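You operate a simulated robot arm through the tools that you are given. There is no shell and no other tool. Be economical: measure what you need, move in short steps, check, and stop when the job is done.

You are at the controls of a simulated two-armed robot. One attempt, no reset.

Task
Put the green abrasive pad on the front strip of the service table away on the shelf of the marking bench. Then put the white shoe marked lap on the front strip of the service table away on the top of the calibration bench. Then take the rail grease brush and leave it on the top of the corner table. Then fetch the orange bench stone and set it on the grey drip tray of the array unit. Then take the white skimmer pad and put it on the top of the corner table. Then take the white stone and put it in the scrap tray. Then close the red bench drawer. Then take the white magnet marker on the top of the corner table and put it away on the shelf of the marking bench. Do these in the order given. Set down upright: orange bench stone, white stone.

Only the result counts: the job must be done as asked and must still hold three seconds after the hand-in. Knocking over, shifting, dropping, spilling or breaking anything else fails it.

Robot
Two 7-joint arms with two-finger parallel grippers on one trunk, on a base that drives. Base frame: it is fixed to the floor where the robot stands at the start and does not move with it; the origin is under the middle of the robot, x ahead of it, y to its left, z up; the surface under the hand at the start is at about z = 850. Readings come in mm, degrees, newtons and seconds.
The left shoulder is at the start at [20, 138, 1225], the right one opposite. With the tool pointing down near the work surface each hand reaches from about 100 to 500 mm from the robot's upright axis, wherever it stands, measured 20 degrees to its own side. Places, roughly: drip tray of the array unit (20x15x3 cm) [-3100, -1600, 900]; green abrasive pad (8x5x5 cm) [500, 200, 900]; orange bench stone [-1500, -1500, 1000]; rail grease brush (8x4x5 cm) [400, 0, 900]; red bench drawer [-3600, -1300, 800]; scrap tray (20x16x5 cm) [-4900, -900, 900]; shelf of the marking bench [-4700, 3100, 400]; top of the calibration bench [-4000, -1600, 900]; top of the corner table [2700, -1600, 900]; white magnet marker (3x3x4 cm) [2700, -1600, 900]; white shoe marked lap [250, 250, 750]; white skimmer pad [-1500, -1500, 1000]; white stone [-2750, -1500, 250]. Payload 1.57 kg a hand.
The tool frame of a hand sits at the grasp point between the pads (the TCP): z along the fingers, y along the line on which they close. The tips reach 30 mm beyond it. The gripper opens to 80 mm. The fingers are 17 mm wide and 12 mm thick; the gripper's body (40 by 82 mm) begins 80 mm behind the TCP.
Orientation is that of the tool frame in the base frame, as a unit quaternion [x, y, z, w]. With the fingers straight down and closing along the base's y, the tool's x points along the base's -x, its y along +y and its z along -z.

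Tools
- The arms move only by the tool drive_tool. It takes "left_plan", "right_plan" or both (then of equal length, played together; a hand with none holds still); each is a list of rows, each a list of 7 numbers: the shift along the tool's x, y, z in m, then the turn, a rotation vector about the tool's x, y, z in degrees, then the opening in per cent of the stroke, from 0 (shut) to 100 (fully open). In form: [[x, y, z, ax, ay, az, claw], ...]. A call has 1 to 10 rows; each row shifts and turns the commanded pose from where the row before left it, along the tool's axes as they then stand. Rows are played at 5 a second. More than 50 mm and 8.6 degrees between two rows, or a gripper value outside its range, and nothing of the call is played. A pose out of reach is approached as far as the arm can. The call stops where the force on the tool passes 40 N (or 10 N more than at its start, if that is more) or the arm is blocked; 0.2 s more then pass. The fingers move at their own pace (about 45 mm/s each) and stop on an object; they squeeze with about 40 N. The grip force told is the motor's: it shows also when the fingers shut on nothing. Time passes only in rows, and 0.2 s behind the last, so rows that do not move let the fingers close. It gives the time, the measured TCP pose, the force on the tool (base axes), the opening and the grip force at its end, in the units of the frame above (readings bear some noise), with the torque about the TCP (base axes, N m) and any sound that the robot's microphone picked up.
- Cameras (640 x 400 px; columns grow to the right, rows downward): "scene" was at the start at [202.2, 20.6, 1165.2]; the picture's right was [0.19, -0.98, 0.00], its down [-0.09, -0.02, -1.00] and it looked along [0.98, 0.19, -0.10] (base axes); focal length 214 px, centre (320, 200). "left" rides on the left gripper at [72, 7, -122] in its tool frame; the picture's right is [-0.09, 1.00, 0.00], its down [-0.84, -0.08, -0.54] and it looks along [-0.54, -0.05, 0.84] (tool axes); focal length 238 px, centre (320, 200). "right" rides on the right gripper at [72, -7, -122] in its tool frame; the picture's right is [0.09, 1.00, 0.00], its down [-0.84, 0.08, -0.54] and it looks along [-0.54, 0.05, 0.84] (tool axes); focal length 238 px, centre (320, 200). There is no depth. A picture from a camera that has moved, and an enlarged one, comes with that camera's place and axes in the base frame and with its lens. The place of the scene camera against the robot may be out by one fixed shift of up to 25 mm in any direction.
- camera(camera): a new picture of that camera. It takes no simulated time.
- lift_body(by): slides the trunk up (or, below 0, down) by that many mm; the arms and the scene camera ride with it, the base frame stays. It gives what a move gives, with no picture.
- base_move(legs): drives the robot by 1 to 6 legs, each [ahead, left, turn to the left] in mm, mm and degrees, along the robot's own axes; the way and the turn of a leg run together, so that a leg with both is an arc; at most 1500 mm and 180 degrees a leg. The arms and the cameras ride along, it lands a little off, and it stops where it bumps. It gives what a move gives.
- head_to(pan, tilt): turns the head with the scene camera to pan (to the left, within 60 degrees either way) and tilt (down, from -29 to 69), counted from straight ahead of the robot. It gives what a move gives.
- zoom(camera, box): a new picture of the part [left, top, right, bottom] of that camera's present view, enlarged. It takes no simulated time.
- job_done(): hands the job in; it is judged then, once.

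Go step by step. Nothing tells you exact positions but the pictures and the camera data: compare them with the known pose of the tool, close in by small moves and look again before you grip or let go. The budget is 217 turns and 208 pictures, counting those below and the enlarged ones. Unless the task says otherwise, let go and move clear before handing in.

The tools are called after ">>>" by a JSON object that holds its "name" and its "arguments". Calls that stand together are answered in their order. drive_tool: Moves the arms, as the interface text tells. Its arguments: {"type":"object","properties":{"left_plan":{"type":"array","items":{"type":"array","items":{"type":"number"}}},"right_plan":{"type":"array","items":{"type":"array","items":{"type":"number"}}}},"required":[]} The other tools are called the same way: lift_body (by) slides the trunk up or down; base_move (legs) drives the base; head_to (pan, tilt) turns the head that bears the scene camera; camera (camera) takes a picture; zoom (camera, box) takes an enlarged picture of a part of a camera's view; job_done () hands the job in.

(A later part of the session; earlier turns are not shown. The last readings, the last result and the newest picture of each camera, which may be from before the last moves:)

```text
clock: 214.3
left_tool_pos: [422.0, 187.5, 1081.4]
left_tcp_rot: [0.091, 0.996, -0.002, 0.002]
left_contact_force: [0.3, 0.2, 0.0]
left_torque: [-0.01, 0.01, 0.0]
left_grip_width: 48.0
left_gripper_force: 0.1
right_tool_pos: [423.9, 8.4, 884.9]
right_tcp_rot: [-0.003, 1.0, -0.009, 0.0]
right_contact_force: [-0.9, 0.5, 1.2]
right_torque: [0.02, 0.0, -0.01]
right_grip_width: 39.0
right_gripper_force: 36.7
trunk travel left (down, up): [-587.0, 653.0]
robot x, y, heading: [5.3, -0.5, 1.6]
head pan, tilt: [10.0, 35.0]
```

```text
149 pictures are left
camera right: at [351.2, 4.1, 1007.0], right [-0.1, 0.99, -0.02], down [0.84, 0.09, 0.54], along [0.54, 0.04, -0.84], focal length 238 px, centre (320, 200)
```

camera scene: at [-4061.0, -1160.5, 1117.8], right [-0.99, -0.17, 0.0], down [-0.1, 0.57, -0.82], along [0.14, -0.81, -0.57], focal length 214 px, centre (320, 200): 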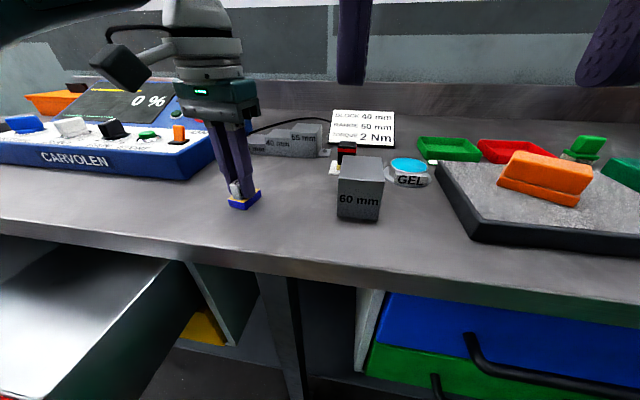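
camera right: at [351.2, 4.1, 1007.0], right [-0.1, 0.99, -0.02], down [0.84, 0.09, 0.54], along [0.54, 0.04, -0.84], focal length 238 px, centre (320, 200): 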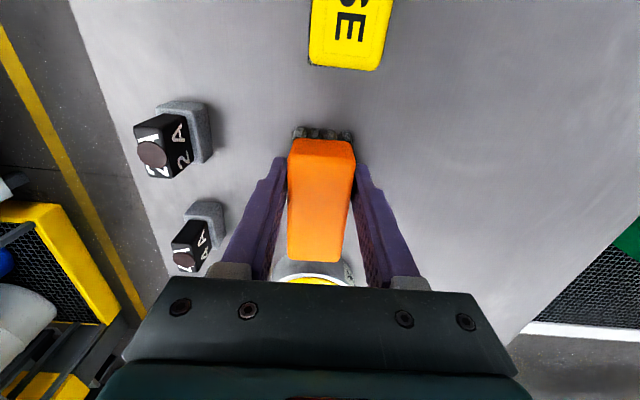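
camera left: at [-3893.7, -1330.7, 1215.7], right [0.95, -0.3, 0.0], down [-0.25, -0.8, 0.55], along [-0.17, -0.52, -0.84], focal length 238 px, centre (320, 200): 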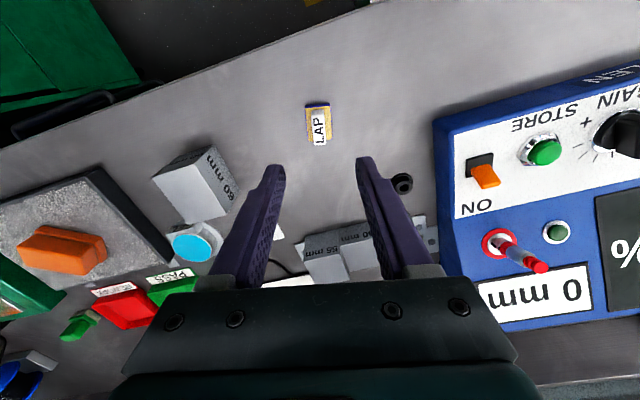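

Brush gripped (39 mm). Raise with the trunk, back off, and head along the right-hand aisle to the corner table.

>>> {"name": "lift_body", "arguments": {"by": 180}}

>>> {"name": "base_move", "arguments": {"legs": [[-450, -120, -1.5], [0, -520, 0], [1490, 0, 0]]}}

>>> {"name": "head_to", "arguments": {"pan": -20, "tilt": 20}}

>>> {"name": "camera", "arguments": {"camera": "scene"}}

```text
clock: 216.3
left_tool_pos: [421.2, 187.4, 1261.1]
left_tcp_rot: [0.091, 0.996, -0.003, 0.001]
left_contact_force: [-0.3, 0.3, -0.3]
left_torque: [0.04, -0.02, 0.03]
left_grip_width: 48.3
left_gripper_force: 0.0
right_tool_pos: [422.7, 7.7, 1065.8]
right_tcp_rot: [-0.004, 1.0, -0.009, -0.001]
right_contact_force: [-0.2, 0.2, -1.1]
right_torque: [0.02, 0.0, 0.0]
right_grip_width: 39.0
right_gripper_force: 40.2
trunk travel left (down, up): [-767.0, 473.0]
robot x, y, heading: [3.3, 0.8, 1.9]
head pan, tilt: [10.0, 35.0]
```

```text
clock: 228.7
left_tool_pos: [1459.6, -461.0, 1261.0]
left_tcp_rot: [0.101, 0.995, -0.002, 0.001]
left_contact_force: [0.5, -0.2, 0.1]
left_torque: [-0.02, -0.04, 0.02]
left_grip_width: 48.2
left_gripper_force: 0.2
right_tool_pos: [1458.9, -638.6, 1065.4]
right_tcp_rot: [0.006, 1.0, -0.01, -0.001]
right_contact_force: [-1.1, 0.7, -0.9]
right_torque: [0.04, 0.0, 0.02]
right_grip_width: 39.1
right_gripper_force: 40.4
trunk travel left (down, up): [-767.0, 473.0]
robot x, y, heading: [1038.9, -640.9, 0.3]
head pan, tilt: [10.0, 35.0]
```

```text
clock: 229.6
left_tool_pos: [1460.3, -461.4, 1261.0]
left_tcp_rot: [0.101, 0.995, -0.002, 0.001]
left_contact_force: [-0.5, -0.6, 1.4]
left_torque: [-0.04, 0.02, 0.02]
left_grip_width: 48.0
left_gripper_force: 0.1
right_tool_pos: [1461.5, -641.5, 1065.9]
right_tcp_rot: [0.009, 1.0, -0.009, 0.001]
right_contact_force: [0.2, 0.3, -1.5]
right_torque: [-0.02, 0.03, 0.03]
right_grip_width: 39.1
right_gripper_force: 39.5
trunk travel left (down, up): [-767.0, 473.0]
robot x, y, heading: [1037.3, -639.1, 0.3]
head pan, tilt: [-20.0, 20.0]
```

```text
148 pictures are left
camera scene: at [1239.9, -654.1, 1301.9], right [-0.22, -0.98, 0.0], down [-0.4, 0.09, -0.91], along [0.89, -0.2, -0.41], focal length 214 px, centre (320, 200)
```

scene: 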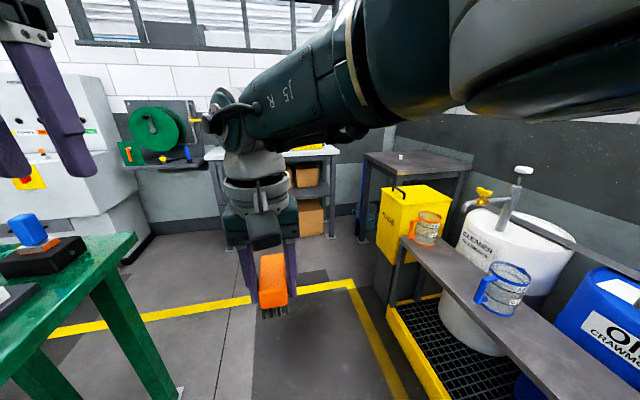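

>>> {"name": "zoom", "arguments": {"camera": "scene", "box": [320, 130, 500, 250]}}

```text
3.33 times, centred on (410, 190) of scene
camera zoom: at [1239.9, -654.1, 1301.9], right [-0.22, -0.98, 0.0], down [-0.4, 0.09, -0.91], along [0.89, -0.2, -0.41], focal length 715 px, centre (20, 233)
```

zoom: 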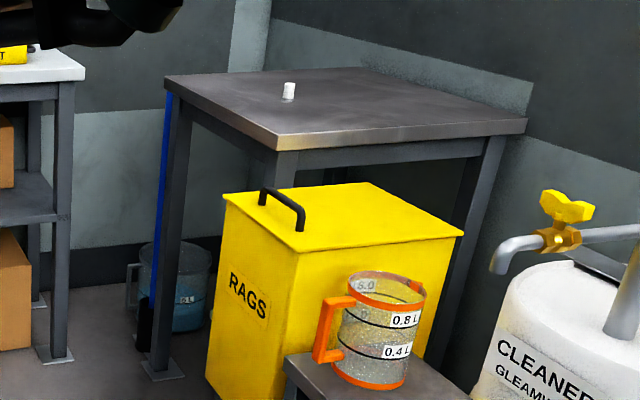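

Corner table top spans about x 2430–3000, y −1440…−2010, marker at (2706,−1620). I'll approach from its +y side, facing −y.

>>> {"name": "base_move", "arguments": {"legs": [[1480, 0, 0], [0, 0, -90.3], [200, 0, 0]]}}

>>> {"name": "head_to", "arguments": {"pan": 0, "tilt": 35}}

>>> {"name": "camera", "arguments": {"camera": "scene"}}

```text
clock: 241.9
left_tool_pos: [2674.7, -1227.6, 1261.0]
left_tcp_rot: [0.773, 0.635, -0.003, -0.001]
left_contact_force: [-0.4, 0.2, 1.2]
left_torque: [-0.01, -0.02, 0.01]
left_grip_width: 47.9
left_gripper_force: 0.0
right_tool_pos: [2493.2, -1228.1, 1064.7]
right_tcp_rot: [0.712, 0.702, -0.007, -0.006]
right_contact_force: [0.4, -0.7, -0.6]
right_torque: [0.01, 0.01, -0.03]
right_grip_width: 38.7
right_gripper_force: 41.1
trunk travel left (down, up): [-767.0, 473.0]
robot x, y, heading: [2495.3, -803.6, -89.5]
head pan, tilt: [-20.0, 20.0]
```

```text
clock: 242.7
left_tool_pos: [2674.6, -1227.1, 1261.5]
left_tcp_rot: [0.773, 0.634, -0.003, 0.0]
left_contact_force: [0.0, -0.7, -0.5]
left_torque: [0.0, 0.03, 0.01]
left_grip_width: 48.1
left_gripper_force: 0.0
right_tool_pos: [2490.0, -1229.3, 1065.4]
right_tcp_rot: [0.713, 0.701, -0.009, -0.008]
right_contact_force: [0.0, 0.2, -1.4]
right_torque: [0.02, 0.0, 0.05]
right_grip_width: 38.9
right_gripper_force: 39.6
trunk travel left (down, up): [-767.0, 473.0]
robot x, y, heading: [2493.6, -807.7, -89.3]
head pan, tilt: [0.0, 35.0]
```

```text
146 pictures are left
camera scene: at [2499.9, -992.6, 1291.3], right [-1.0, 0.09, 0.0], down [0.05, 0.51, -0.86], along [-0.08, -0.85, -0.51], focal length 214 px, centre (320, 200)
```

scene: 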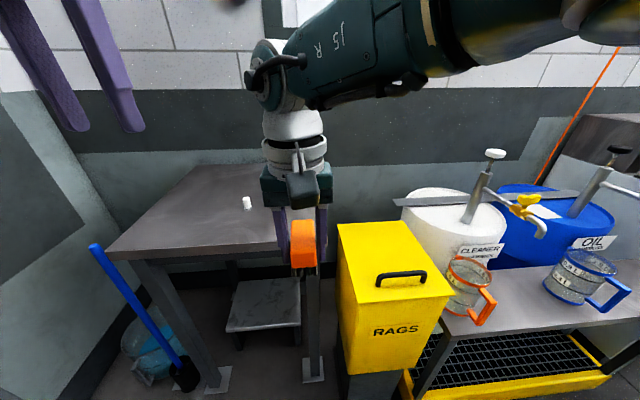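

Driving forward so the brush is over (2570,−1530).

>>> {"name": "base_move", "arguments": {"legs": [[0, 0, -0.6], [300, 80, 0]]}}

>>> {"name": "camera", "arguments": {"camera": "right"}}

>>> {"name": "camera", "arguments": {"camera": "scene"}}

```text
clock: 245.1
left_tool_pos: [2747.4, -1523.3, 1261.1]
left_tcp_rot: [0.777, 0.63, -0.002, -0.001]
left_contact_force: [-0.1, -0.3, 0.5]
left_torque: [-0.02, 0.01, -0.03]
left_grip_width: 48.2
left_gripper_force: 0.0
right_tool_pos: [2565.0, -1520.6, 1064.4]
right_tcp_rot: [0.718, 0.696, -0.008, -0.007]
right_contact_force: [0.2, -0.4, -0.7]
right_torque: [0.0, 0.0, -0.03]
right_grip_width: 39.0
right_gripper_force: 39.8
trunk travel left (down, up): [-767.0, 473.0]
robot x, y, heading: [2572.3, -1098.3, -90.3]
head pan, tilt: [0.0, 35.0]
```

```text
145 pictures are left
camera right: at [2562.0, -1448.7, 1186.8], right [1.0, 0.06, -0.02], down [0.06, -0.84, 0.54], along [0.02, -0.54, -0.84], focal length 238 px, centre (320, 200)
```

right: 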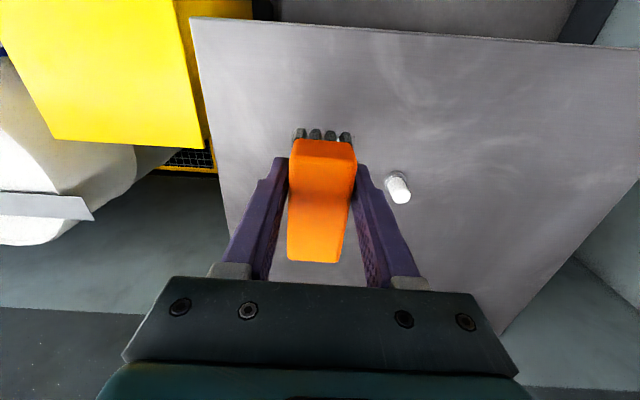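

```text
144 pictures are left
camera scene: at [2577.2, -1284.5, 1290.5], right [-1.0, 0.09, 0.0], down [0.05, 0.52, -0.85], along [-0.08, -0.85, -0.52], focal length 214 px, centre (320, 200)
```

scene: 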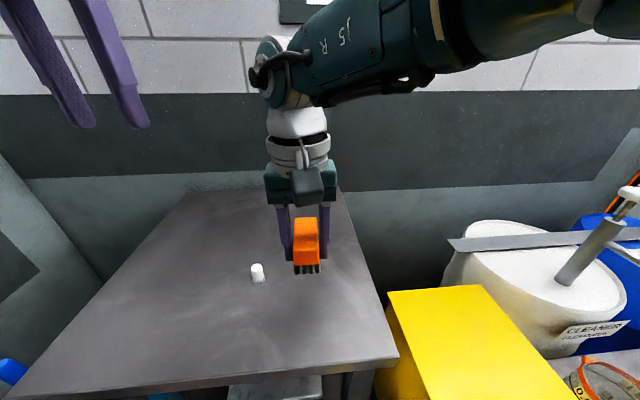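

Marker is at about (2664,−1590), 100 mm to the side. Shift 20 mm away and lower.

>>> {"name": "drive_tool", "arguments": {"right_plan": [[0, -0.02, 0.02, 0, 0, 0, 0], [0, 0, 0.045, 0, 0, 0, 0], [0, 0, 0.045, 0, 0, 0, 0], [0, 0, 0.005, 0, 0, 0, 0], [0, 0, 0.005, 0, 0, 0, 0], [0, 0, 0.004, 0, 0, 0, 0], [0, 0, 0.004, 0, 0, 0, 0], [0, 0, 0.004, 0, 0, 0, 0], [0, 0, 0.004, 0, 0, 0, 0], [0, 0, 0.004, 0, 0, 0, 0]]}}

>>> {"name": "camera", "arguments": {"camera": "right"}}

```text
clock: 247.3
left_tool_pos: [2748.3, -1521.5, 1260.4]
left_tcp_rot: [0.776, 0.63, -0.003, -0.001]
left_contact_force: [-0.5, -0.3, 1.7]
left_torque: [0.02, 0.02, 0.01]
left_grip_width: 47.8
left_gripper_force: 0.0
right_tool_pos: [2533.4, -1485.1, 954.3]
right_tcp_rot: [0.718, 0.696, -0.007, -0.007]
right_contact_force: [-0.1, 0.0, -1.0]
right_torque: [0.03, -0.01, 0.01]
right_grip_width: 39.0
right_gripper_force: 39.6
right hand out of reach, approached as far as the arm can: row 2, 3, 9
trunk travel left (down, up): [-767.0, 473.0]
robot x, y, heading: [2574.4, -1100.0, -89.9]
head pan, tilt: [0.0, 35.0]
```

```text
143 pictures are left
camera right: at [2531.6, -1412.6, 1074.9], right [1.0, 0.06, -0.02], down [0.06, -0.84, 0.54], along [0.01, -0.54, -0.84], focal length 238 px, centre (320, 200)
```

right: 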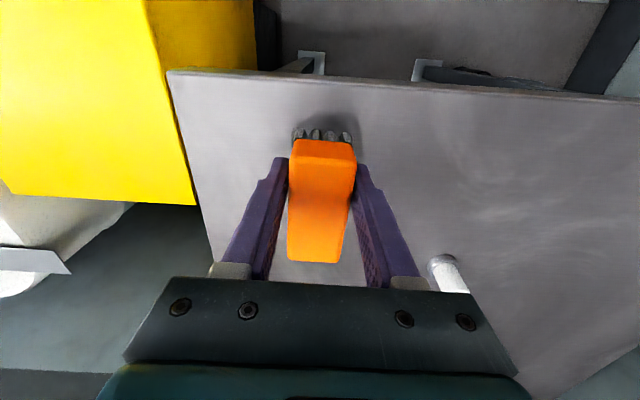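

Reach made the hand drift toward the edge. I'll raise slightly, drive 60 mm ahead, then lower with the trunk.

>>> {"name": "lift_body", "arguments": {"by": 20}}

>>> {"name": "base_move", "arguments": {"legs": [[60, 0, 0]]}}

>>> {"name": "lift_body", "arguments": {"by": -25}}

>>> {"name": "camera", "arguments": {"camera": "right"}}

>>> {"name": "camera", "arguments": {"camera": "scene"}}

```text
clock: 248.0
left_tool_pos: [2748.9, -1521.5, 1281.4]
left_tcp_rot: [0.777, 0.63, -0.003, -0.001]
left_contact_force: [-0.5, -0.2, -0.7]
left_torque: [0.03, 0.0, -0.02]
left_grip_width: 47.6
left_gripper_force: 0.1
right_tool_pos: [2533.0, -1484.9, 973.2]
right_tcp_rot: [0.718, 0.696, -0.008, -0.008]
right_contact_force: [-0.1, -0.4, -0.9]
right_torque: [0.02, 0.01, -0.01]
right_grip_width: 39.0
right_gripper_force: 40.1
trunk travel left (down, up): [-787.0, 453.0]
robot x, y, heading: [2574.1, -1097.0, -90.3]
head pan, tilt: [0.0, 35.0]
```

```text
clock: 248.9
left_tool_pos: [2748.1, -1581.1, 1281.2]
left_tcp_rot: [0.776, 0.63, -0.003, -0.001]
left_contact_force: [-0.7, 0.0, -0.5]
left_torque: [0.0, 0.04, 0.02]
left_grip_width: 47.8
left_gripper_force: 0.1
right_tool_pos: [2533.3, -1543.8, 972.4]
right_tcp_rot: [0.718, 0.696, -0.008, -0.006]
right_contact_force: [1.0, 0.2, -0.8]
right_torque: [0.02, -0.02, 0.0]
right_grip_width: 38.6
right_gripper_force: 39.5
trunk travel left (down, up): [-787.0, 453.0]
robot x, y, heading: [2571.2, -1155.6, -90.0]
head pan, tilt: [0.0, 35.0]
```

```text
clock: 249.7
left_tool_pos: [2747.0, -1580.9, 1255.6]
left_tcp_rot: [0.776, 0.63, -0.003, -0.001]
left_contact_force: [-0.9, -0.4, -0.2]
left_torque: [-0.01, -0.02, 0.01]
left_grip_width: 48.0
left_gripper_force: 0.0
right_tool_pos: [2533.0, -1544.9, 947.6]
right_tcp_rot: [0.718, 0.696, -0.009, -0.007]
right_contact_force: [0.2, 0.5, 0.3]
right_torque: [-0.01, 0.01, 0.02]
right_grip_width: 38.9
right_gripper_force: 40.2
trunk travel left (down, up): [-762.0, 478.0]
robot x, y, heading: [2570.2, -1159.2, -89.9]
head pan, tilt: [0.0, 35.0]
```

```text
142 pictures are left
camera right: at [2531.5, -1471.4, 1069.8], right [1.0, 0.06, -0.02], down [0.06, -0.84, 0.54], along [0.01, -0.54, -0.84], focal length 238 px, centre (320, 200)
```

right: 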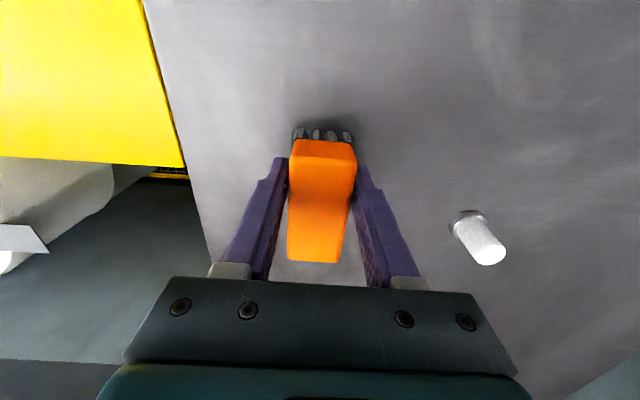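

```text
141 pictures are left
camera scene: at [2585.2, -1342.1, 1279.8], right [-1.0, 0.0, 0.0], down [0.0, 0.57, -0.82], along [0.0, -0.82, -0.57], focal length 214 px, centre (320, 200)
```

scene: 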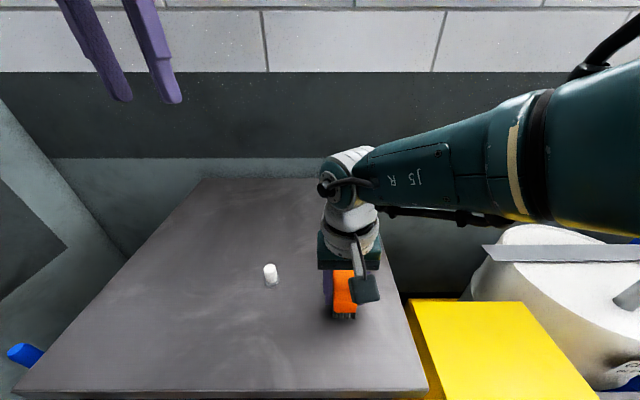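

>>> {"name": "drive_tool", "arguments": {"right_plan": [[0, 0, 0.003, 0, 0, 0, 0], [0, 0, 0.003, 0, 0, 0, 0], [0, 0, 0.003, 0, 0, 0, 0], [0, 0, 0.003, 0, 0, 0, 0], [0, 0, 0.003, 0, 0, 0, 0], [0, 0, 0.003, 0, 0, 0, 0], [0, 0, 0.003, 0, 0, 0, 0], [0, 0, 0.003, 0, 0, 0, 0]]}}

```text
clock: 251.4
left_tool_pos: [2749.3, -1581.1, 1256.2]
left_tcp_rot: [0.777, 0.63, -0.003, -0.001]
left_contact_force: [0.3, 0.2, -0.4]
left_torque: [0.0, -0.02, 0.01]
left_grip_width: 47.9
left_gripper_force: 0.0
right_tool_pos: [2522.5, -1538.9, 929.6]
right_tcp_rot: [0.727, 0.686, -0.005, -0.002]
right_contact_force: [7.9, 3.5, 22.7]
right_torque: [0.12, -0.38, -0.06]
right_grip_width: 38.8
right_gripper_force: 40.1
right hand out of reach, approached as far as the arm can: row 2, 4, 7, 8
trunk travel left (down, up): [-762.0, 478.0]
robot x, y, heading: [2573.0, -1157.0, -90.2]
head pan, tilt: [0.0, 35.0]
stopped in row 8 (right hand): the force on the tool passed its limit at 64 N (the readings are from after the stop); the commanded pose is now the measured one
```

Contact. Release, and rise with the trunk.

>>> {"name": "drive_tool", "arguments": {"right_plan": [[0, 0, 0, 0, 0, 0, 60], [0, 0, 0, 0, 0, 0, 80], [0, 0, 0, 0, 0, 0, 80]]}}

>>> {"name": "lift_body", "arguments": {"by": 120}}

>>> {"name": "camera", "arguments": {"camera": "right"}}

>>> {"name": "camera", "arguments": {"camera": "left"}}

```text
clock: 252.0
left_tool_pos: [2746.9, -1580.4, 1255.4]
left_tcp_rot: [0.776, 0.631, -0.003, -0.002]
left_contact_force: [-0.1, -1.1, 0.4]
left_torque: [-0.01, 0.0, -0.03]
left_grip_width: 48.0
left_gripper_force: 0.0
right_tool_pos: [2515.1, -1538.8, 929.4]
right_tcp_rot: [0.728, 0.685, -0.009, -0.009]
right_contact_force: [-7.0, 9.9, 34.9]
right_torque: [0.32, -1.05, 0.45]
right_grip_width: 56.7
right_gripper_force: 0.0
trunk travel left (down, up): [-762.0, 478.0]
robot x, y, heading: [2574.0, -1155.6, -90.3]
head pan, tilt: [0.0, 35.0]
stopped in row 2 (right hand): the force on the tool passed its limit at 43 N (the readings are from after the stop); the commanded pose is now the measured one
```

```text
clock: 253.5
left_tool_pos: [2747.6, -1581.6, 1375.4]
left_tcp_rot: [0.776, 0.63, -0.003, -0.001]
left_contact_force: [-0.4, 0.1, -0.4]
left_torque: [-0.01, -0.01, -0.02]
left_grip_width: 48.2
left_gripper_force: 0.0
right_tool_pos: [2517.4, -1537.8, 1049.6]
right_tcp_rot: [0.728, 0.685, -0.008, -0.007]
right_contact_force: [0.0, -0.3, -0.6]
right_torque: [-0.05, 0.0, 0.02]
right_grip_width: 64.2
right_gripper_force: 0.0
trunk travel left (down, up): [-882.0, 358.0]
robot x, y, heading: [2570.7, -1156.5, -90.0]
head pan, tilt: [0.0, 35.0]
```

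```text
140 pictures are left
camera right: at [2517.3, -1465.6, 1171.2], right [1.0, 0.03, -0.02], down [0.04, -0.84, 0.54], along [0.0, -0.54, -0.84], focal length 238 px, centre (320, 200)
```

right: 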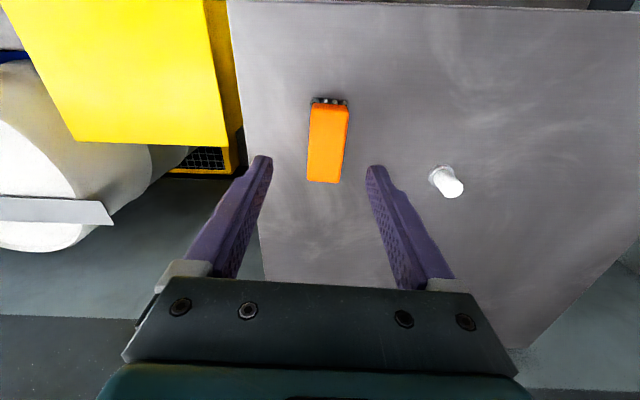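

```text
139 pictures are left
camera left: at [2769.3, -1510.3, 1496.8], right [0.96, -0.3, 0.0], down [-0.25, -0.8, 0.54], along [-0.16, -0.52, -0.84], focal length 238 px, centre (320, 200)
```

left: 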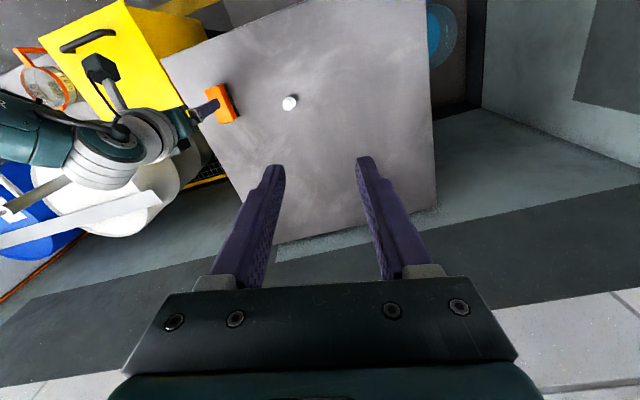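

Brush is on the corner table. Backing off, lowering the trunk, and driving to the bench at x≈−1500 for the orange bench stone.

>>> {"name": "base_move", "arguments": {"legs": [[-520, 0, 0], [0, 0, -90], [1490, 0, 0], [1490, 0, 0]]}}

>>> {"name": "lift_body", "arguments": {"by": -180}}

>>> {"name": "head_to", "arguments": {"pan": 45, "tilt": 20}}

>>> {"name": "camera", "arguments": {"camera": "scene"}}

```text
clock: 274.3
left_tool_pos: [-814.1, -828.1, 1375.4]
left_tcp_rot: [0.996, -0.09, -0.001, -0.003]
left_contact_force: [0.2, -0.9, 0.0]
left_torque: [-0.01, -0.02, 0.05]
left_grip_width: 47.9
left_gripper_force: 0.1
right_tool_pos: [-780.0, -595.6, 1050.2]
right_tcp_rot: [1.0, -0.015, -0.002, -0.01]
right_contact_force: [0.2, -0.3, -0.1]
right_torque: [-0.03, -0.02, -0.01]
right_grip_width: 63.9
right_gripper_force: 0.0
trunk travel left (down, up): [-882.0, 358.0]
robot x, y, heading: [-392.2, -640.0, -178.6]
head pan, tilt: [0.0, 35.0]
```

```text
clock: 276.3
left_tool_pos: [-815.1, -827.9, 1194.4]
left_tcp_rot: [0.996, -0.088, -0.001, -0.002]
left_contact_force: [0.1, -0.2, 0.4]
left_torque: [0.01, -0.01, 0.0]
left_grip_width: 48.0
left_gripper_force: 0.0
right_tool_pos: [-778.8, -596.3, 870.2]
right_tcp_rot: [1.0, -0.015, -0.002, -0.01]
right_contact_force: [0.3, -0.4, 0.0]
right_torque: [0.06, 0.0, 0.0]
right_grip_width: 64.0
right_gripper_force: 0.0
trunk travel left (down, up): [-702.0, 538.0]
robot x, y, heading: [-397.4, -644.5, -178.3]
head pan, tilt: [0.0, 35.0]
```

```text
clock: 277.4
left_tool_pos: [-814.5, -828.0, 1195.5]
left_tcp_rot: [0.996, -0.089, -0.002, -0.003]
left_contact_force: [-1.0, -0.6, 1.0]
left_torque: [-0.01, 0.0, 0.04]
left_grip_width: 48.0
left_gripper_force: 0.1
right_tool_pos: [-779.9, -597.0, 869.3]
right_tcp_rot: [1.0, -0.014, 0.0, -0.011]
right_contact_force: [-0.3, 0.2, 0.9]
right_torque: [0.0, 0.01, 0.02]
right_grip_width: 64.0
right_gripper_force: 0.0
trunk travel left (down, up): [-702.0, 538.0]
robot x, y, heading: [-396.4, -639.0, -178.2]
head pan, tilt: [45.0, 20.0]
```

```text
138 pictures are left
camera scene: at [-547.8, -709.0, 1243.6], right [-0.73, 0.69, 0.0], down [0.24, 0.25, -0.94], along [-0.65, -0.68, -0.34], focal length 214 px, centre (320, 200)
```

scene: 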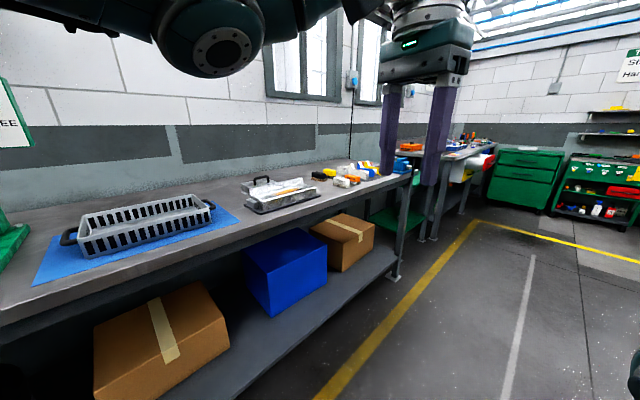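

The items sit at the far end of this bench. Driving to x≈−1450 and facing it.

>>> {"name": "base_move", "arguments": {"legs": [[1050, 0, 0], [0, 0, 88.2]]}}

>>> {"name": "drive_tool", "arguments": {"right_plan": [[0, 0, -0.05, 0, 0, 0, 100], [0, 0, -0.05, 0, 0, 0, 100], [0, 0, -0.05, 0, 0, 0, 100], [0, 0, -0.05, 0, 0, 0, 100]]}}

>>> {"name": "head_to", "arguments": {"pan": 0, "tilt": 30}}

>>> {"name": "camera", "arguments": {"camera": "scene"}}

```text
clock: 286.7
left_tool_pos: [-1286.1, -1091.7, 1195.6]
left_tcp_rot: [0.776, 0.63, -0.003, -0.001]
left_contact_force: [0.5, -0.3, 0.3]
left_torque: [-0.03, 0.05, 0.01]
left_grip_width: 48.1
left_gripper_force: 0.0
right_tool_pos: [-1516.8, -1049.1, 870.5]
right_tcp_rot: [0.727, 0.686, -0.008, -0.007]
right_contact_force: [0.9, -0.7, -0.6]
right_torque: [0.02, -0.01, 0.0]
right_grip_width: 64.2
right_gripper_force: 0.1
trunk travel left (down, up): [-702.0, 538.0]
robot x, y, heading: [-1461.7, -664.5, -90.1]
head pan, tilt: [45.0, 20.0]
```

```text
clock: 287.7
left_tool_pos: [-1287.9, -1090.3, 1196.0]
left_tcp_rot: [0.776, 0.631, -0.003, -0.001]
left_contact_force: [-0.6, -0.1, 0.0]
left_torque: [-0.01, -0.03, 0.01]
left_grip_width: 47.8
left_gripper_force: 0.1
right_tool_pos: [-1507.5, -1068.5, 914.3]
right_tcp_rot: [0.727, 0.686, -0.007, -0.007]
right_contact_force: [0.0, -0.5, 0.5]
right_torque: [0.03, -0.02, 0.02]
right_grip_width: 80.0
right_gripper_force: 0.1
right hand out of reach, approached as far as the arm can: row 1, 2, 3, 4
trunk travel left (down, up): [-702.0, 538.0]
robot x, y, heading: [-1458.9, -666.9, -90.1]
head pan, tilt: [45.0, 20.0]
```

```text
clock: 288.8
left_tool_pos: [-1287.1, -1090.3, 1196.1]
left_tcp_rot: [0.776, 0.631, -0.003, -0.001]
left_contact_force: [-0.3, 0.3, -0.6]
left_torque: [-0.01, -0.01, 0.01]
left_grip_width: 48.1
left_gripper_force: 0.0
right_tool_pos: [-1522.2, -1075.5, 912.8]
right_tcp_rot: [0.736, 0.676, -0.012, -0.01]
right_contact_force: [0.3, 0.2, -0.7]
right_torque: [0.01, 0.03, 0.0]
right_grip_width: 79.7
right_gripper_force: 0.0
trunk travel left (down, up): [-702.0, 538.0]
robot x, y, heading: [-1462.9, -666.4, -90.1]
head pan, tilt: [0.0, 30.0]
```

```text
137 pictures are left
camera scene: at [-1455.0, -856.7, 1238.3], right [-1.0, 0.06, 0.0], down [0.02, 0.39, -0.92], along [-0.05, -0.92, -0.4], focal length 214 px, centre (320, 200)
```

scene: 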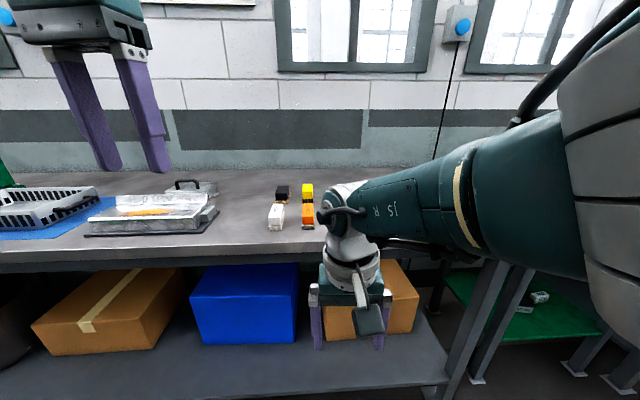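

The right arm is awkwardly stretched; retract it to a comfortable pose and look again.

>>> {"name": "drive_tool", "arguments": {"right_plan": [[0.045, 0, 0, 0, 0, 0, 100], [0.045, 0, 0, 0, 0, 0, 100], [0.03, 0, -0.03, 0, 0, 0, 100], [0, 0, -0.05, 0, 0, 0, 100], [0, 0, -0.05, 0, 0, 0, 100], [0, 0, -0.05, 0, 0, 0, 100], [0, 0, -0.05, 0, 0, 0, 100]]}}

>>> {"name": "zoom", "arguments": {"camera": "scene", "box": [230, 150, 430, 275]}}

```text
clock: 290.4
left_tool_pos: [-1286.2, -1089.9, 1195.9]
left_tcp_rot: [0.776, 0.631, -0.003, 0.001]
left_contact_force: [0.0, 0.4, -0.1]
left_torque: [-0.04, 0.01, 0.01]
left_grip_width: 48.0
left_gripper_force: 0.0
right_tool_pos: [-1469.1, -1105.0, 1113.5]
right_tcp_rot: [0.726, 0.688, -0.004, -0.007]
right_contact_force: [0.2, -0.2, 1.0]
right_torque: [0.01, -0.02, 0.02]
right_grip_width: 79.6
right_gripper_force: 0.0
right hand out of reach, approached as far as the arm can: row 1, 2, 3, 4, 5, 6
trunk travel left (down, up): [-702.0, 538.0]
robot x, y, heading: [-1464.5, -667.1, -90.2]
head pan, tilt: [0.0, 30.0]
```

```text
3.20 times, centred on (330, 212) of scene
camera zoom: at [-1449.9, -856.5, 1236.1], right [-1.0, 0.01, 0.0], down [0.0, 0.42, -0.91], along [0.0, -0.91, -0.42], focal length 686 px, centre (288, 160)
```

zoom: 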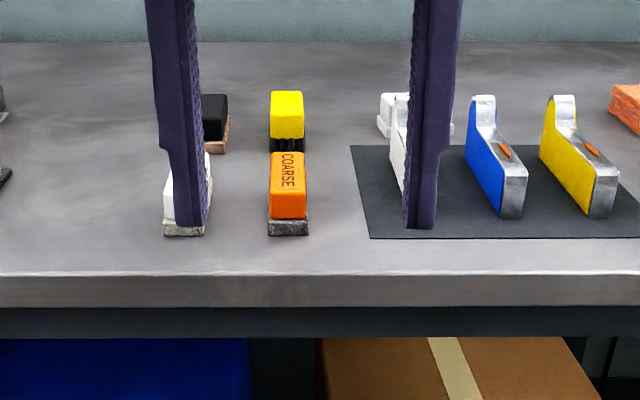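

Orange "COARSE" block on a gritty base at about (−1450,−1440) is the bench stone. I'll drive so the left hand is over it.

>>> {"name": "base_move", "arguments": {"legs": [[345, -164, 0]]}}

>>> {"name": "camera", "arguments": {"camera": "left"}}

>>> {"name": "camera", "arguments": {"camera": "right"}}

```text
clock: 292.8
left_tool_pos: [-1453.1, -1437.8, 1195.0]
left_tcp_rot: [0.779, 0.627, -0.003, -0.001]
left_contact_force: [0.6, -0.5, 0.0]
left_torque: [0.0, 0.03, 0.01]
left_grip_width: 48.0
left_gripper_force: 0.1
right_tool_pos: [-1639.5, -1449.7, 1114.1]
right_tcp_rot: [0.73, 0.683, -0.007, -0.007]
right_contact_force: [0.7, -1.0, 0.1]
right_torque: [0.0, -0.01, -0.03]
right_grip_width: 80.2
right_gripper_force: 0.1
trunk travel left (down, up): [-702.0, 538.0]
robot x, y, heading: [-1622.5, -1011.4, -90.4]
head pan, tilt: [0.0, 30.0]
```

```text
135 pictures are left
camera left: at [-1430.9, -1366.3, 1316.7], right [0.95, -0.3, 0.0], down [-0.25, -0.8, 0.54], along [-0.17, -0.52, -0.84], focal length 238 px, centre (320, 200)
```

left: 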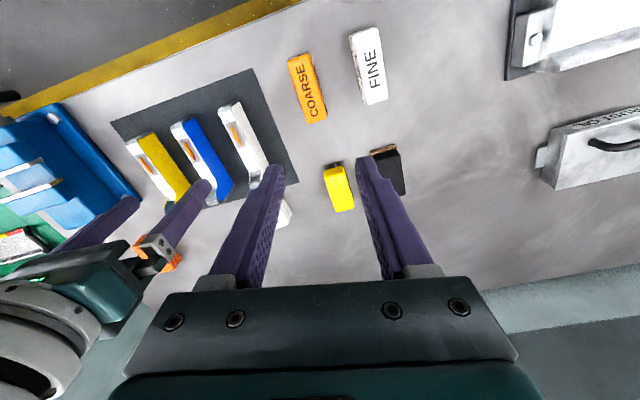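

```text
134 pictures are left
camera right: at [-1638.6, -1377.5, 1234.6], right [1.0, 0.03, -0.02], down [0.03, -0.84, 0.54], along [0.0, -0.54, -0.84], focal length 238 px, centre (320, 200)
```

right: 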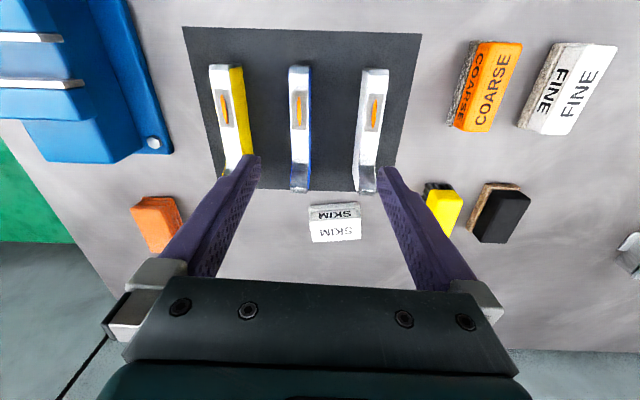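

Found: orange COARSE stone at (−1463,−1408), top ≈950; the "SKIM" white pad is further in. Align yaw and descend above the stone.

>>> {"name": "drive_tool", "arguments": {"left_plan": [[0, 0, 0, 0, 0, -6.2, 80], [0, 0, 0, 0, 0, -6.2, 80], [0.03, -0.01, 0.03, 0, 0, 0, 80], [0, 0, 0.05, 0, 0, 0, 80], [0, 0, 0.05, 0, 0, 0, 80], [0, 0, 0.05, 0, 0, 0, 80], [0, 0, 0, 0, 0, 0, 80]]}}

>>> {"name": "camera", "arguments": {"camera": "left"}}

```text
clock: 294.4
left_tool_pos: [-1461.4, -1407.1, 1019.2]
left_tcp_rot: [0.706, 0.708, -0.002, -0.001]
left_contact_force: [-0.5, 0.9, 0.6]
left_torque: [0.03, -0.01, -0.02]
left_grip_width: 63.8
left_gripper_force: 0.1
right_tool_pos: [-1639.4, -1449.0, 1113.1]
right_tcp_rot: [0.73, 0.684, -0.007, -0.007]
right_contact_force: [-0.1, 0.4, 0.3]
right_torque: [-0.05, -0.03, 0.02]
right_grip_width: 80.1
right_gripper_force: 0.1
trunk travel left (down, up): [-702.0, 538.0]
robot x, y, heading: [-1620.3, -1012.3, -90.3]
head pan, tilt: [0.0, 30.0]
```

```text
133 pictures are left
camera left: at [-1453.7, -1333.7, 1140.3], right [1.0, -0.09, 0.0], down [-0.07, -0.84, 0.54], along [-0.05, -0.54, -0.84], focal length 238 px, centre (320, 200)
```

left: 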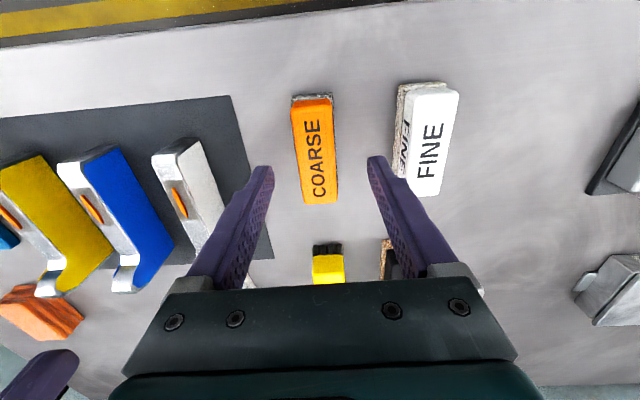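

Well centred. Lower to z≈952 and close.

>>> {"name": "drive_tool", "arguments": {"left_plan": [[0, -0.003, 0.03, 0, 0, 0, 80], [0, 0, 0.025, 0, 0, 0, 80], [0, 0, 0.012, 0, 0, 0, 80], [0, 0, 0, 0, 0, 0, 80], [0, 0, 0, 0, 0, 0, 0], [0, 0, 0, 0, 0, 0, 0], [0, 0, 0, 0, 0, 0, 0], [0, 0, 0, 0, 0, 0, 0]]}}

>>> {"name": "camera", "arguments": {"camera": "left"}}

```text
clock: 296.2
left_tool_pos: [-1466.9, -1407.6, 949.8]
left_tcp_rot: [0.706, 0.708, -0.003, -0.002]
left_contact_force: [0.4, -0.5, -0.2]
left_torque: [-0.03, 0.0, 0.0]
left_grip_width: 34.6
left_gripper_force: 34.6
right_tool_pos: [-1638.0, -1449.5, 1113.4]
right_tcp_rot: [0.731, 0.683, -0.007, -0.007]
right_contact_force: [0.9, 1.1, -0.5]
right_torque: [0.04, 0.0, 0.0]
right_grip_width: 80.0
right_gripper_force: 0.1
trunk travel left (down, up): [-702.0, 538.0]
robot x, y, heading: [-1623.3, -1009.8, -90.4]
head pan, tilt: [0.0, 30.0]
```

```text
132 pictures are left
camera left: at [-1459.6, -1334.2, 1071.5], right [1.0, -0.09, 0.0], down [-0.07, -0.84, 0.54], along [-0.05, -0.54, -0.84], focal length 238 px, centre (320, 200)
```

left: 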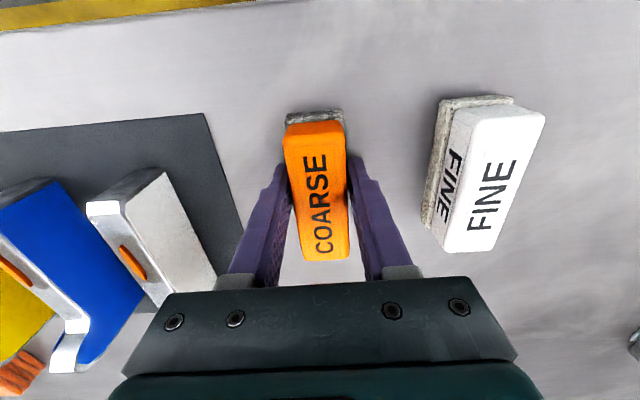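

Stone gripped (34.6 mm). Lift; also tuck the right hand back a little.

>>> {"name": "drive_tool", "arguments": {"left_plan": [[0, 0, -0.02, 0, 0, 0, 0], [0, 0, -0.05, 0, 0, 0, 0], [0, 0, -0.05, 0, 0, 0, 0], [0, 0, -0.05, 0, 0, 0, 0], [0, 0, 0, 0, 0, 0, 0], [0, 0, 0, 0, 0, 0, 0]], "right_plan": [[0, 0, -0.03, 0, 0, 0, 100], [0.03, 0, -0.03, 0, 0, 0, 100], [0.03, -0.03, 0, 0, 0, 0, 100], [0.03, -0.03, 0, 0, 0, 0, 100], [0.03, -0.03, 0, 0, 0, 0, 100], [0, 0, 0, 0, 0, 0, 100]]}}

>>> {"name": "base_move", "arguments": {"legs": [[-380, 0, 0], [0, 0, -89.7], [1350, 0, 0]]}}

>>> {"name": "head_to", "arguments": {"pan": 50, "tilt": 25}}

>>> {"name": "camera", "arguments": {"camera": "scene"}}

```text
clock: 297.6
left_tool_pos: [-1465.2, -1407.6, 1118.5]
left_tcp_rot: [0.706, 0.708, -0.002, -0.001]
left_contact_force: [-0.6, 0.0, -2.2]
left_torque: [0.03, -0.01, -0.01]
left_grip_width: 34.5
left_gripper_force: 40.5
right_tool_pos: [-1656.4, -1451.8, 1180.6]
right_tcp_rot: [0.73, 0.684, -0.006, -0.008]
right_contact_force: [0.5, 0.2, -0.1]
right_torque: [0.01, 0.03, -0.02]
right_grip_width: 80.0
right_gripper_force: 0.2
right hand out of reach, approached as far as the arm can: row 2, 3, 4, 5
trunk travel left (down, up): [-702.0, 538.0]
robot x, y, heading: [-1623.4, -1010.9, -90.4]
head pan, tilt: [0.0, 30.0]
```

```text
clock: 310.0
left_tool_pos: [-3339.0, -840.7, 1116.8]
left_tcp_rot: [1.0, 0.018, -0.001, -0.002]
left_contact_force: [-0.9, -0.9, -2.2]
left_torque: [-0.04, -0.03, 0.01]
left_grip_width: 34.4
left_gripper_force: 40.2
right_tool_pos: [-3390.0, -649.6, 1180.3]
right_tcp_rot: [1.0, -0.018, 0.001, -0.01]
right_contact_force: [-0.4, 0.4, -0.3]
right_torque: [-0.02, -0.03, 0.05]
right_grip_width: 79.9
right_gripper_force: 0.1
trunk travel left (down, up): [-702.0, 538.0]
robot x, y, heading: [-2946.7, -668.3, -178.4]
head pan, tilt: [0.0, 30.0]
```

```text
clock: 311.2
left_tool_pos: [-3339.7, -839.9, 1117.7]
left_tcp_rot: [1.0, 0.018, -0.001, -0.003]
left_contact_force: [0.3, -0.6, -2.1]
left_torque: [0.01, -0.06, 0.01]
left_grip_width: 34.6
left_gripper_force: 39.7
right_tool_pos: [-3389.1, -650.7, 1178.8]
right_tcp_rot: [1.0, -0.017, 0.001, -0.01]
right_contact_force: [0.3, 0.1, -0.4]
right_torque: [-0.02, 0.01, 0.0]
right_grip_width: 79.8
right_gripper_force: 0.1
trunk travel left (down, up): [-702.0, 538.0]
robot x, y, heading: [-2947.9, -670.3, -178.5]
head pan, tilt: [50.0, 25.0]
```

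```text
131 pictures are left
camera scene: at [-3093.3, -740.1, 1235.5], right [-0.78, 0.62, 0.0], down [0.26, 0.33, -0.91], along [-0.56, -0.71, -0.42], focal length 214 px, centre (320, 200)
```

scene: 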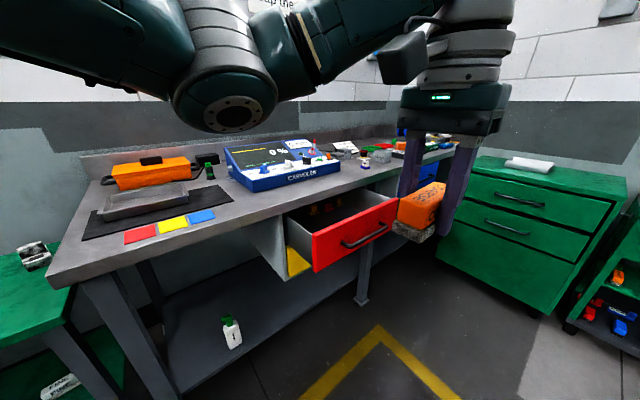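

The grey drip tray is on the black mat at about (−3050,−1600), in front of the orange array unit. Lining up to it.

>>> {"name": "base_move", "arguments": {"legs": [[255, 0, 0], [0, 0, 88.3], [330, 0, 0]]}}

>>> {"name": "head_to", "arguments": {"pan": 10, "tilt": 35}}

>>> {"name": "camera", "arguments": {"camera": "scene"}}

>>> {"name": "camera", "arguments": {"camera": "left"}}

```text
clock: 318.6
left_tool_pos: [-3047.2, -1399.6, 1117.2]
left_tcp_rot: [0.705, 0.709, -0.002, -0.002]
left_contact_force: [0.3, 0.4, -2.5]
left_torque: [-0.01, 0.02, 0.04]
left_grip_width: 34.2
left_gripper_force: 39.7
right_tool_pos: [-3238.4, -1444.5, 1180.0]
right_tcp_rot: [0.729, 0.684, -0.006, -0.009]
right_contact_force: [-0.1, -0.4, 0.3]
right_torque: [0.0, 0.0, 0.02]
right_grip_width: 80.1
right_gripper_force: 0.1
trunk travel left (down, up): [-702.0, 538.0]
robot x, y, heading: [-3205.7, -1001.4, -90.0]
head pan, tilt: [50.0, 25.0]
```

```text
clock: 319.7
left_tool_pos: [-3046.5, -1399.6, 1117.8]
left_tcp_rot: [0.704, 0.71, -0.002, -0.003]
left_contact_force: [0.9, 0.7, -2.2]
left_torque: [-0.01, 0.01, 0.0]
left_grip_width: 34.5
left_gripper_force: 40.1
right_tool_pos: [-3237.5, -1444.3, 1179.9]
right_tcp_rot: [0.729, 0.684, -0.005, -0.009]
right_contact_force: [-0.2, 0.7, 0.7]
right_torque: [0.0, 0.03, -0.02]
right_grip_width: 80.0
right_gripper_force: 0.2
trunk travel left (down, up): [-702.0, 538.0]
robot x, y, heading: [-3204.6, -1004.7, -90.3]
head pan, tilt: [10.0, 35.0]
```

```text
130 pictures are left
camera scene: at [-3180.3, -1187.5, 1219.8], right [-0.99, -0.17, 0.0], down [-0.1, 0.57, -0.82], along [0.14, -0.81, -0.57], focal length 214 px, centre (320, 200)
```

scene: 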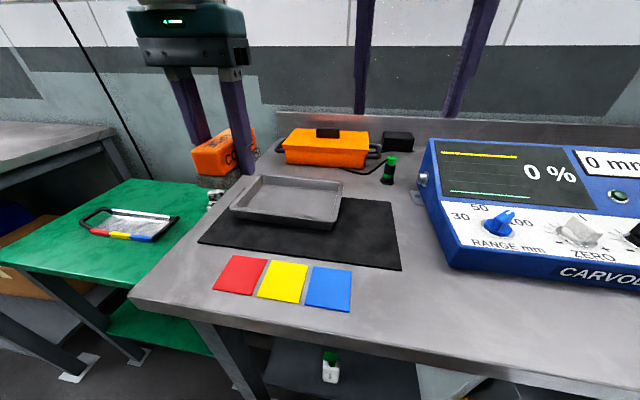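

```text
129 pictures are left
camera left: at [-3040.3, -1326.7, 1239.0], right [1.0, -0.09, 0.0], down [-0.07, -0.84, 0.54], along [-0.05, -0.54, -0.84], focal length 238 px, centre (320, 200)
```

left: 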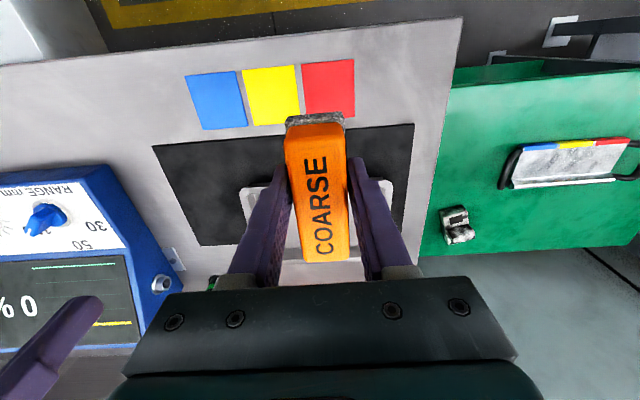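

Tray centre is about (−3060,−1580). Advance 100 mm, then extend the arm over it.

>>> {"name": "base_move", "arguments": {"legs": [[100, -10, 0]]}}

>>> {"name": "drive_tool", "arguments": {"left_plan": [[-0.03, 0, 0, 0, 0, 0, 0], [-0.03, 0, 0.01, 0, 0, 0, 0], [-0.01, 0, 0.02, 0, 0, 0, 0], [0, 0, 0, 0, 0, 0, 0]]}}

>>> {"name": "camera", "arguments": {"camera": "left"}}

>>> {"name": "camera", "arguments": {"camera": "scene"}}

```text
clock: 320.8
left_tool_pos: [-3057.0, -1499.5, 1116.8]
left_tcp_rot: [0.706, 0.709, -0.002, -0.003]
left_contact_force: [-0.8, 0.0, -1.4]
left_torque: [0.0, -0.02, 0.05]
left_grip_width: 34.2
left_gripper_force: 39.9
right_tool_pos: [-3247.9, -1545.8, 1179.7]
right_tcp_rot: [0.729, 0.684, -0.006, -0.009]
right_contact_force: [0.1, 1.2, -0.7]
right_torque: [0.02, 0.0, -0.01]
right_grip_width: 79.8
right_gripper_force: 0.1
trunk travel left (down, up): [-702.0, 538.0]
robot x, y, heading: [-3216.3, -1103.5, -90.4]
head pan, tilt: [10.0, 35.0]
```

```text
clock: 321.8
left_tool_pos: [-3058.1, -1569.9, 1088.2]
left_tcp_rot: [0.706, 0.709, -0.002, -0.002]
left_contact_force: [0.1, -0.1, -1.7]
left_torque: [0.0, -0.01, 0.01]
left_grip_width: 34.5
left_gripper_force: 40.3
right_tool_pos: [-3249.4, -1545.4, 1181.0]
right_tcp_rot: [0.729, 0.684, -0.006, -0.008]
right_contact_force: [-0.3, 0.6, 0.1]
right_torque: [0.0, 0.01, 0.01]
right_grip_width: 79.8
right_gripper_force: 0.0
trunk travel left (down, up): [-702.0, 538.0]
robot x, y, heading: [-3216.4, -1102.6, -90.3]
head pan, tilt: [10.0, 35.0]
```

```text
128 pictures are left
camera left: at [-3050.0, -1496.6, 1209.7], right [1.0, -0.09, 0.0], down [-0.07, -0.84, 0.54], along [-0.05, -0.54, -0.84], focal length 238 px, centre (320, 200)
```

left: 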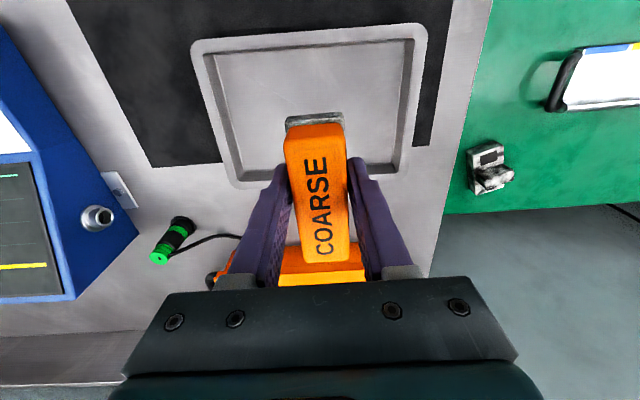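

```text
127 pictures are left
camera scene: at [-3190.8, -1287.9, 1219.8], right [-0.99, -0.17, 0.0], down [-0.1, 0.57, -0.82], along [0.14, -0.81, -0.57], focal length 214 px, centre (320, 200)
```

scene: 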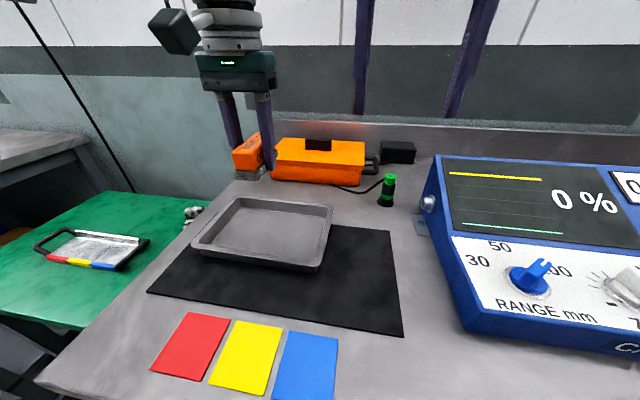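

Stone is over the tray (centre ≈(−3064,−1562)). Small centring shift and lowering.

>>> {"name": "drive_tool", "arguments": {"left_plan": [[0.006, -0.005, 0.03, 0, 0, 0, 0], [0, 0, 0.04, 0, 0, 0, 0], [0, 0, 0.03, 0, 0, 0, 0], [0, 0, 0, 0, 0, 0, 0]]}}

>>> {"name": "camera", "arguments": {"camera": "left"}}

>>> {"name": "camera", "arguments": {"camera": "scene"}}

```text
clock: 322.8
left_tool_pos: [-3061.6, -1562.8, 986.2]
left_tcp_rot: [0.706, 0.708, -0.002, -0.001]
left_contact_force: [-0.2, 0.3, -2.5]
left_torque: [0.04, 0.02, 0.01]
left_grip_width: 34.4
left_gripper_force: 40.2
right_tool_pos: [-3249.2, -1545.1, 1179.7]
right_tcp_rot: [0.729, 0.684, -0.005, -0.008]
right_contact_force: [0.4, -0.8, -0.3]
right_torque: [0.04, 0.01, 0.02]
right_grip_width: 80.0
right_gripper_force: 0.0
trunk travel left (down, up): [-702.0, 538.0]
robot x, y, heading: [-3219.8, -1105.9, -90.6]
head pan, tilt: [10.0, 35.0]
```

```text
126 pictures are left
camera left: at [-3055.1, -1489.7, 1106.7], right [1.0, -0.09, 0.0], down [-0.07, -0.84, 0.54], along [-0.05, -0.54, -0.84], focal length 238 px, centre (320, 200)
```

left: 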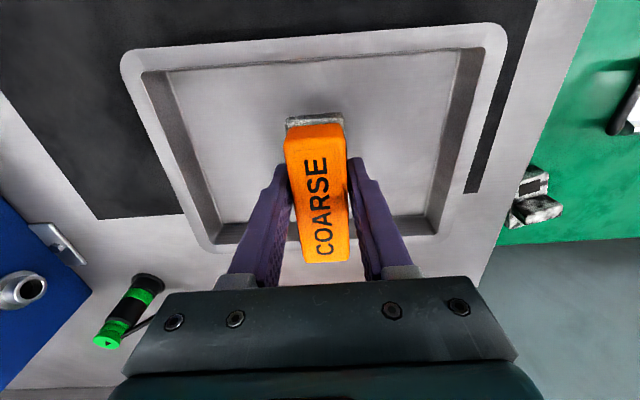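

```text
125 pictures are left
camera scene: at [-3190.8, -1287.9, 1219.8], right [-0.99, -0.17, 0.0], down [-0.1, 0.57, -0.82], along [0.14, -0.81, -0.57], focal length 214 px, centre (320, 200)
```

scene: 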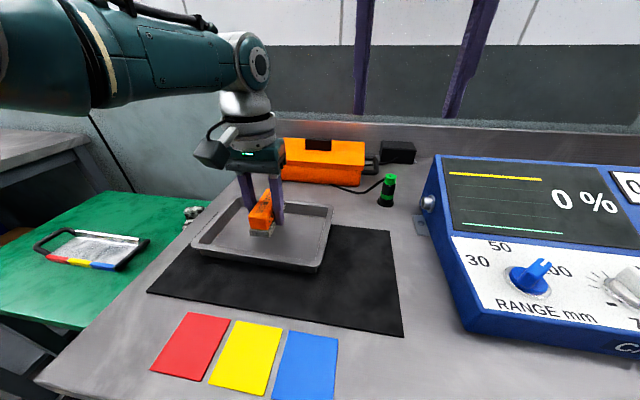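

>>> {"name": "drive_tool", "arguments": {"left_plan": [[0, 0, 0.008, 0, 0, 0, 0], [0, 0, 0.005, 0, 0, 0, 0], [0, 0, 0.003, 0, 0, 0, 0], [0, 0, 0.003, 0, 0, 0, 0], [0, 0, 0.003, 0, 0, 0, 0], [0, 0, 0.003, 0, 0, 0, 0], [0, 0, 0.003, 0, 0, 0, 0], [0, 0, 0.003, 0, 0, 0, 0], [0, 0, 0.003, 0, 0, 0, 0], [0, 0, 0.003, 0, 0, 0, 0]]}}

>>> {"name": "camera", "arguments": {"camera": "left"}}

```text
clock: 325.1
left_tool_pos: [-3061.1, -1558.4, 957.6]
left_tcp_rot: [0.706, 0.708, -0.003, -0.001]
left_contact_force: [0.1, 5.6, 16.2]
left_torque: [0.39, -0.39, 0.09]
left_grip_width: 34.3
left_gripper_force: 40.0
left hand out of reach, approached as far as the arm can: row 5, 9
right_tool_pos: [-3249.4, -1545.3, 1180.2]
right_tcp_rot: [0.729, 0.684, -0.005, -0.007]
right_contact_force: [-0.6, -0.2, 0.4]
right_torque: [0.01, 0.01, -0.03]
right_grip_width: 80.0
right_gripper_force: 0.0
trunk travel left (down, up): [-702.0, 538.0]
robot x, y, heading: [-3214.5, -1101.3, -90.4]
head pan, tilt: [10.0, 35.0]
stopped in row 10 (left hand): the force on the tool passed its limit at 46 N (the readings are from after the stop); the commanded pose is now the measured one
```

```text
124 pictures are left
camera left: at [-3054.1, -1485.1, 1079.3], right [1.0, -0.09, -0.01], down [-0.07, -0.84, 0.54], along [-0.05, -0.54, -0.84], focal length 238 px, centre (320, 200)
```

left: 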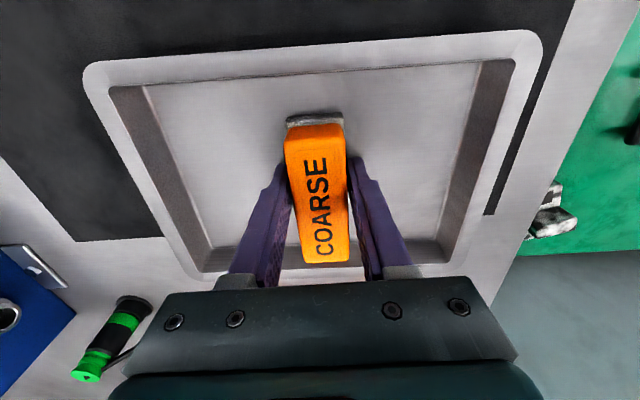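

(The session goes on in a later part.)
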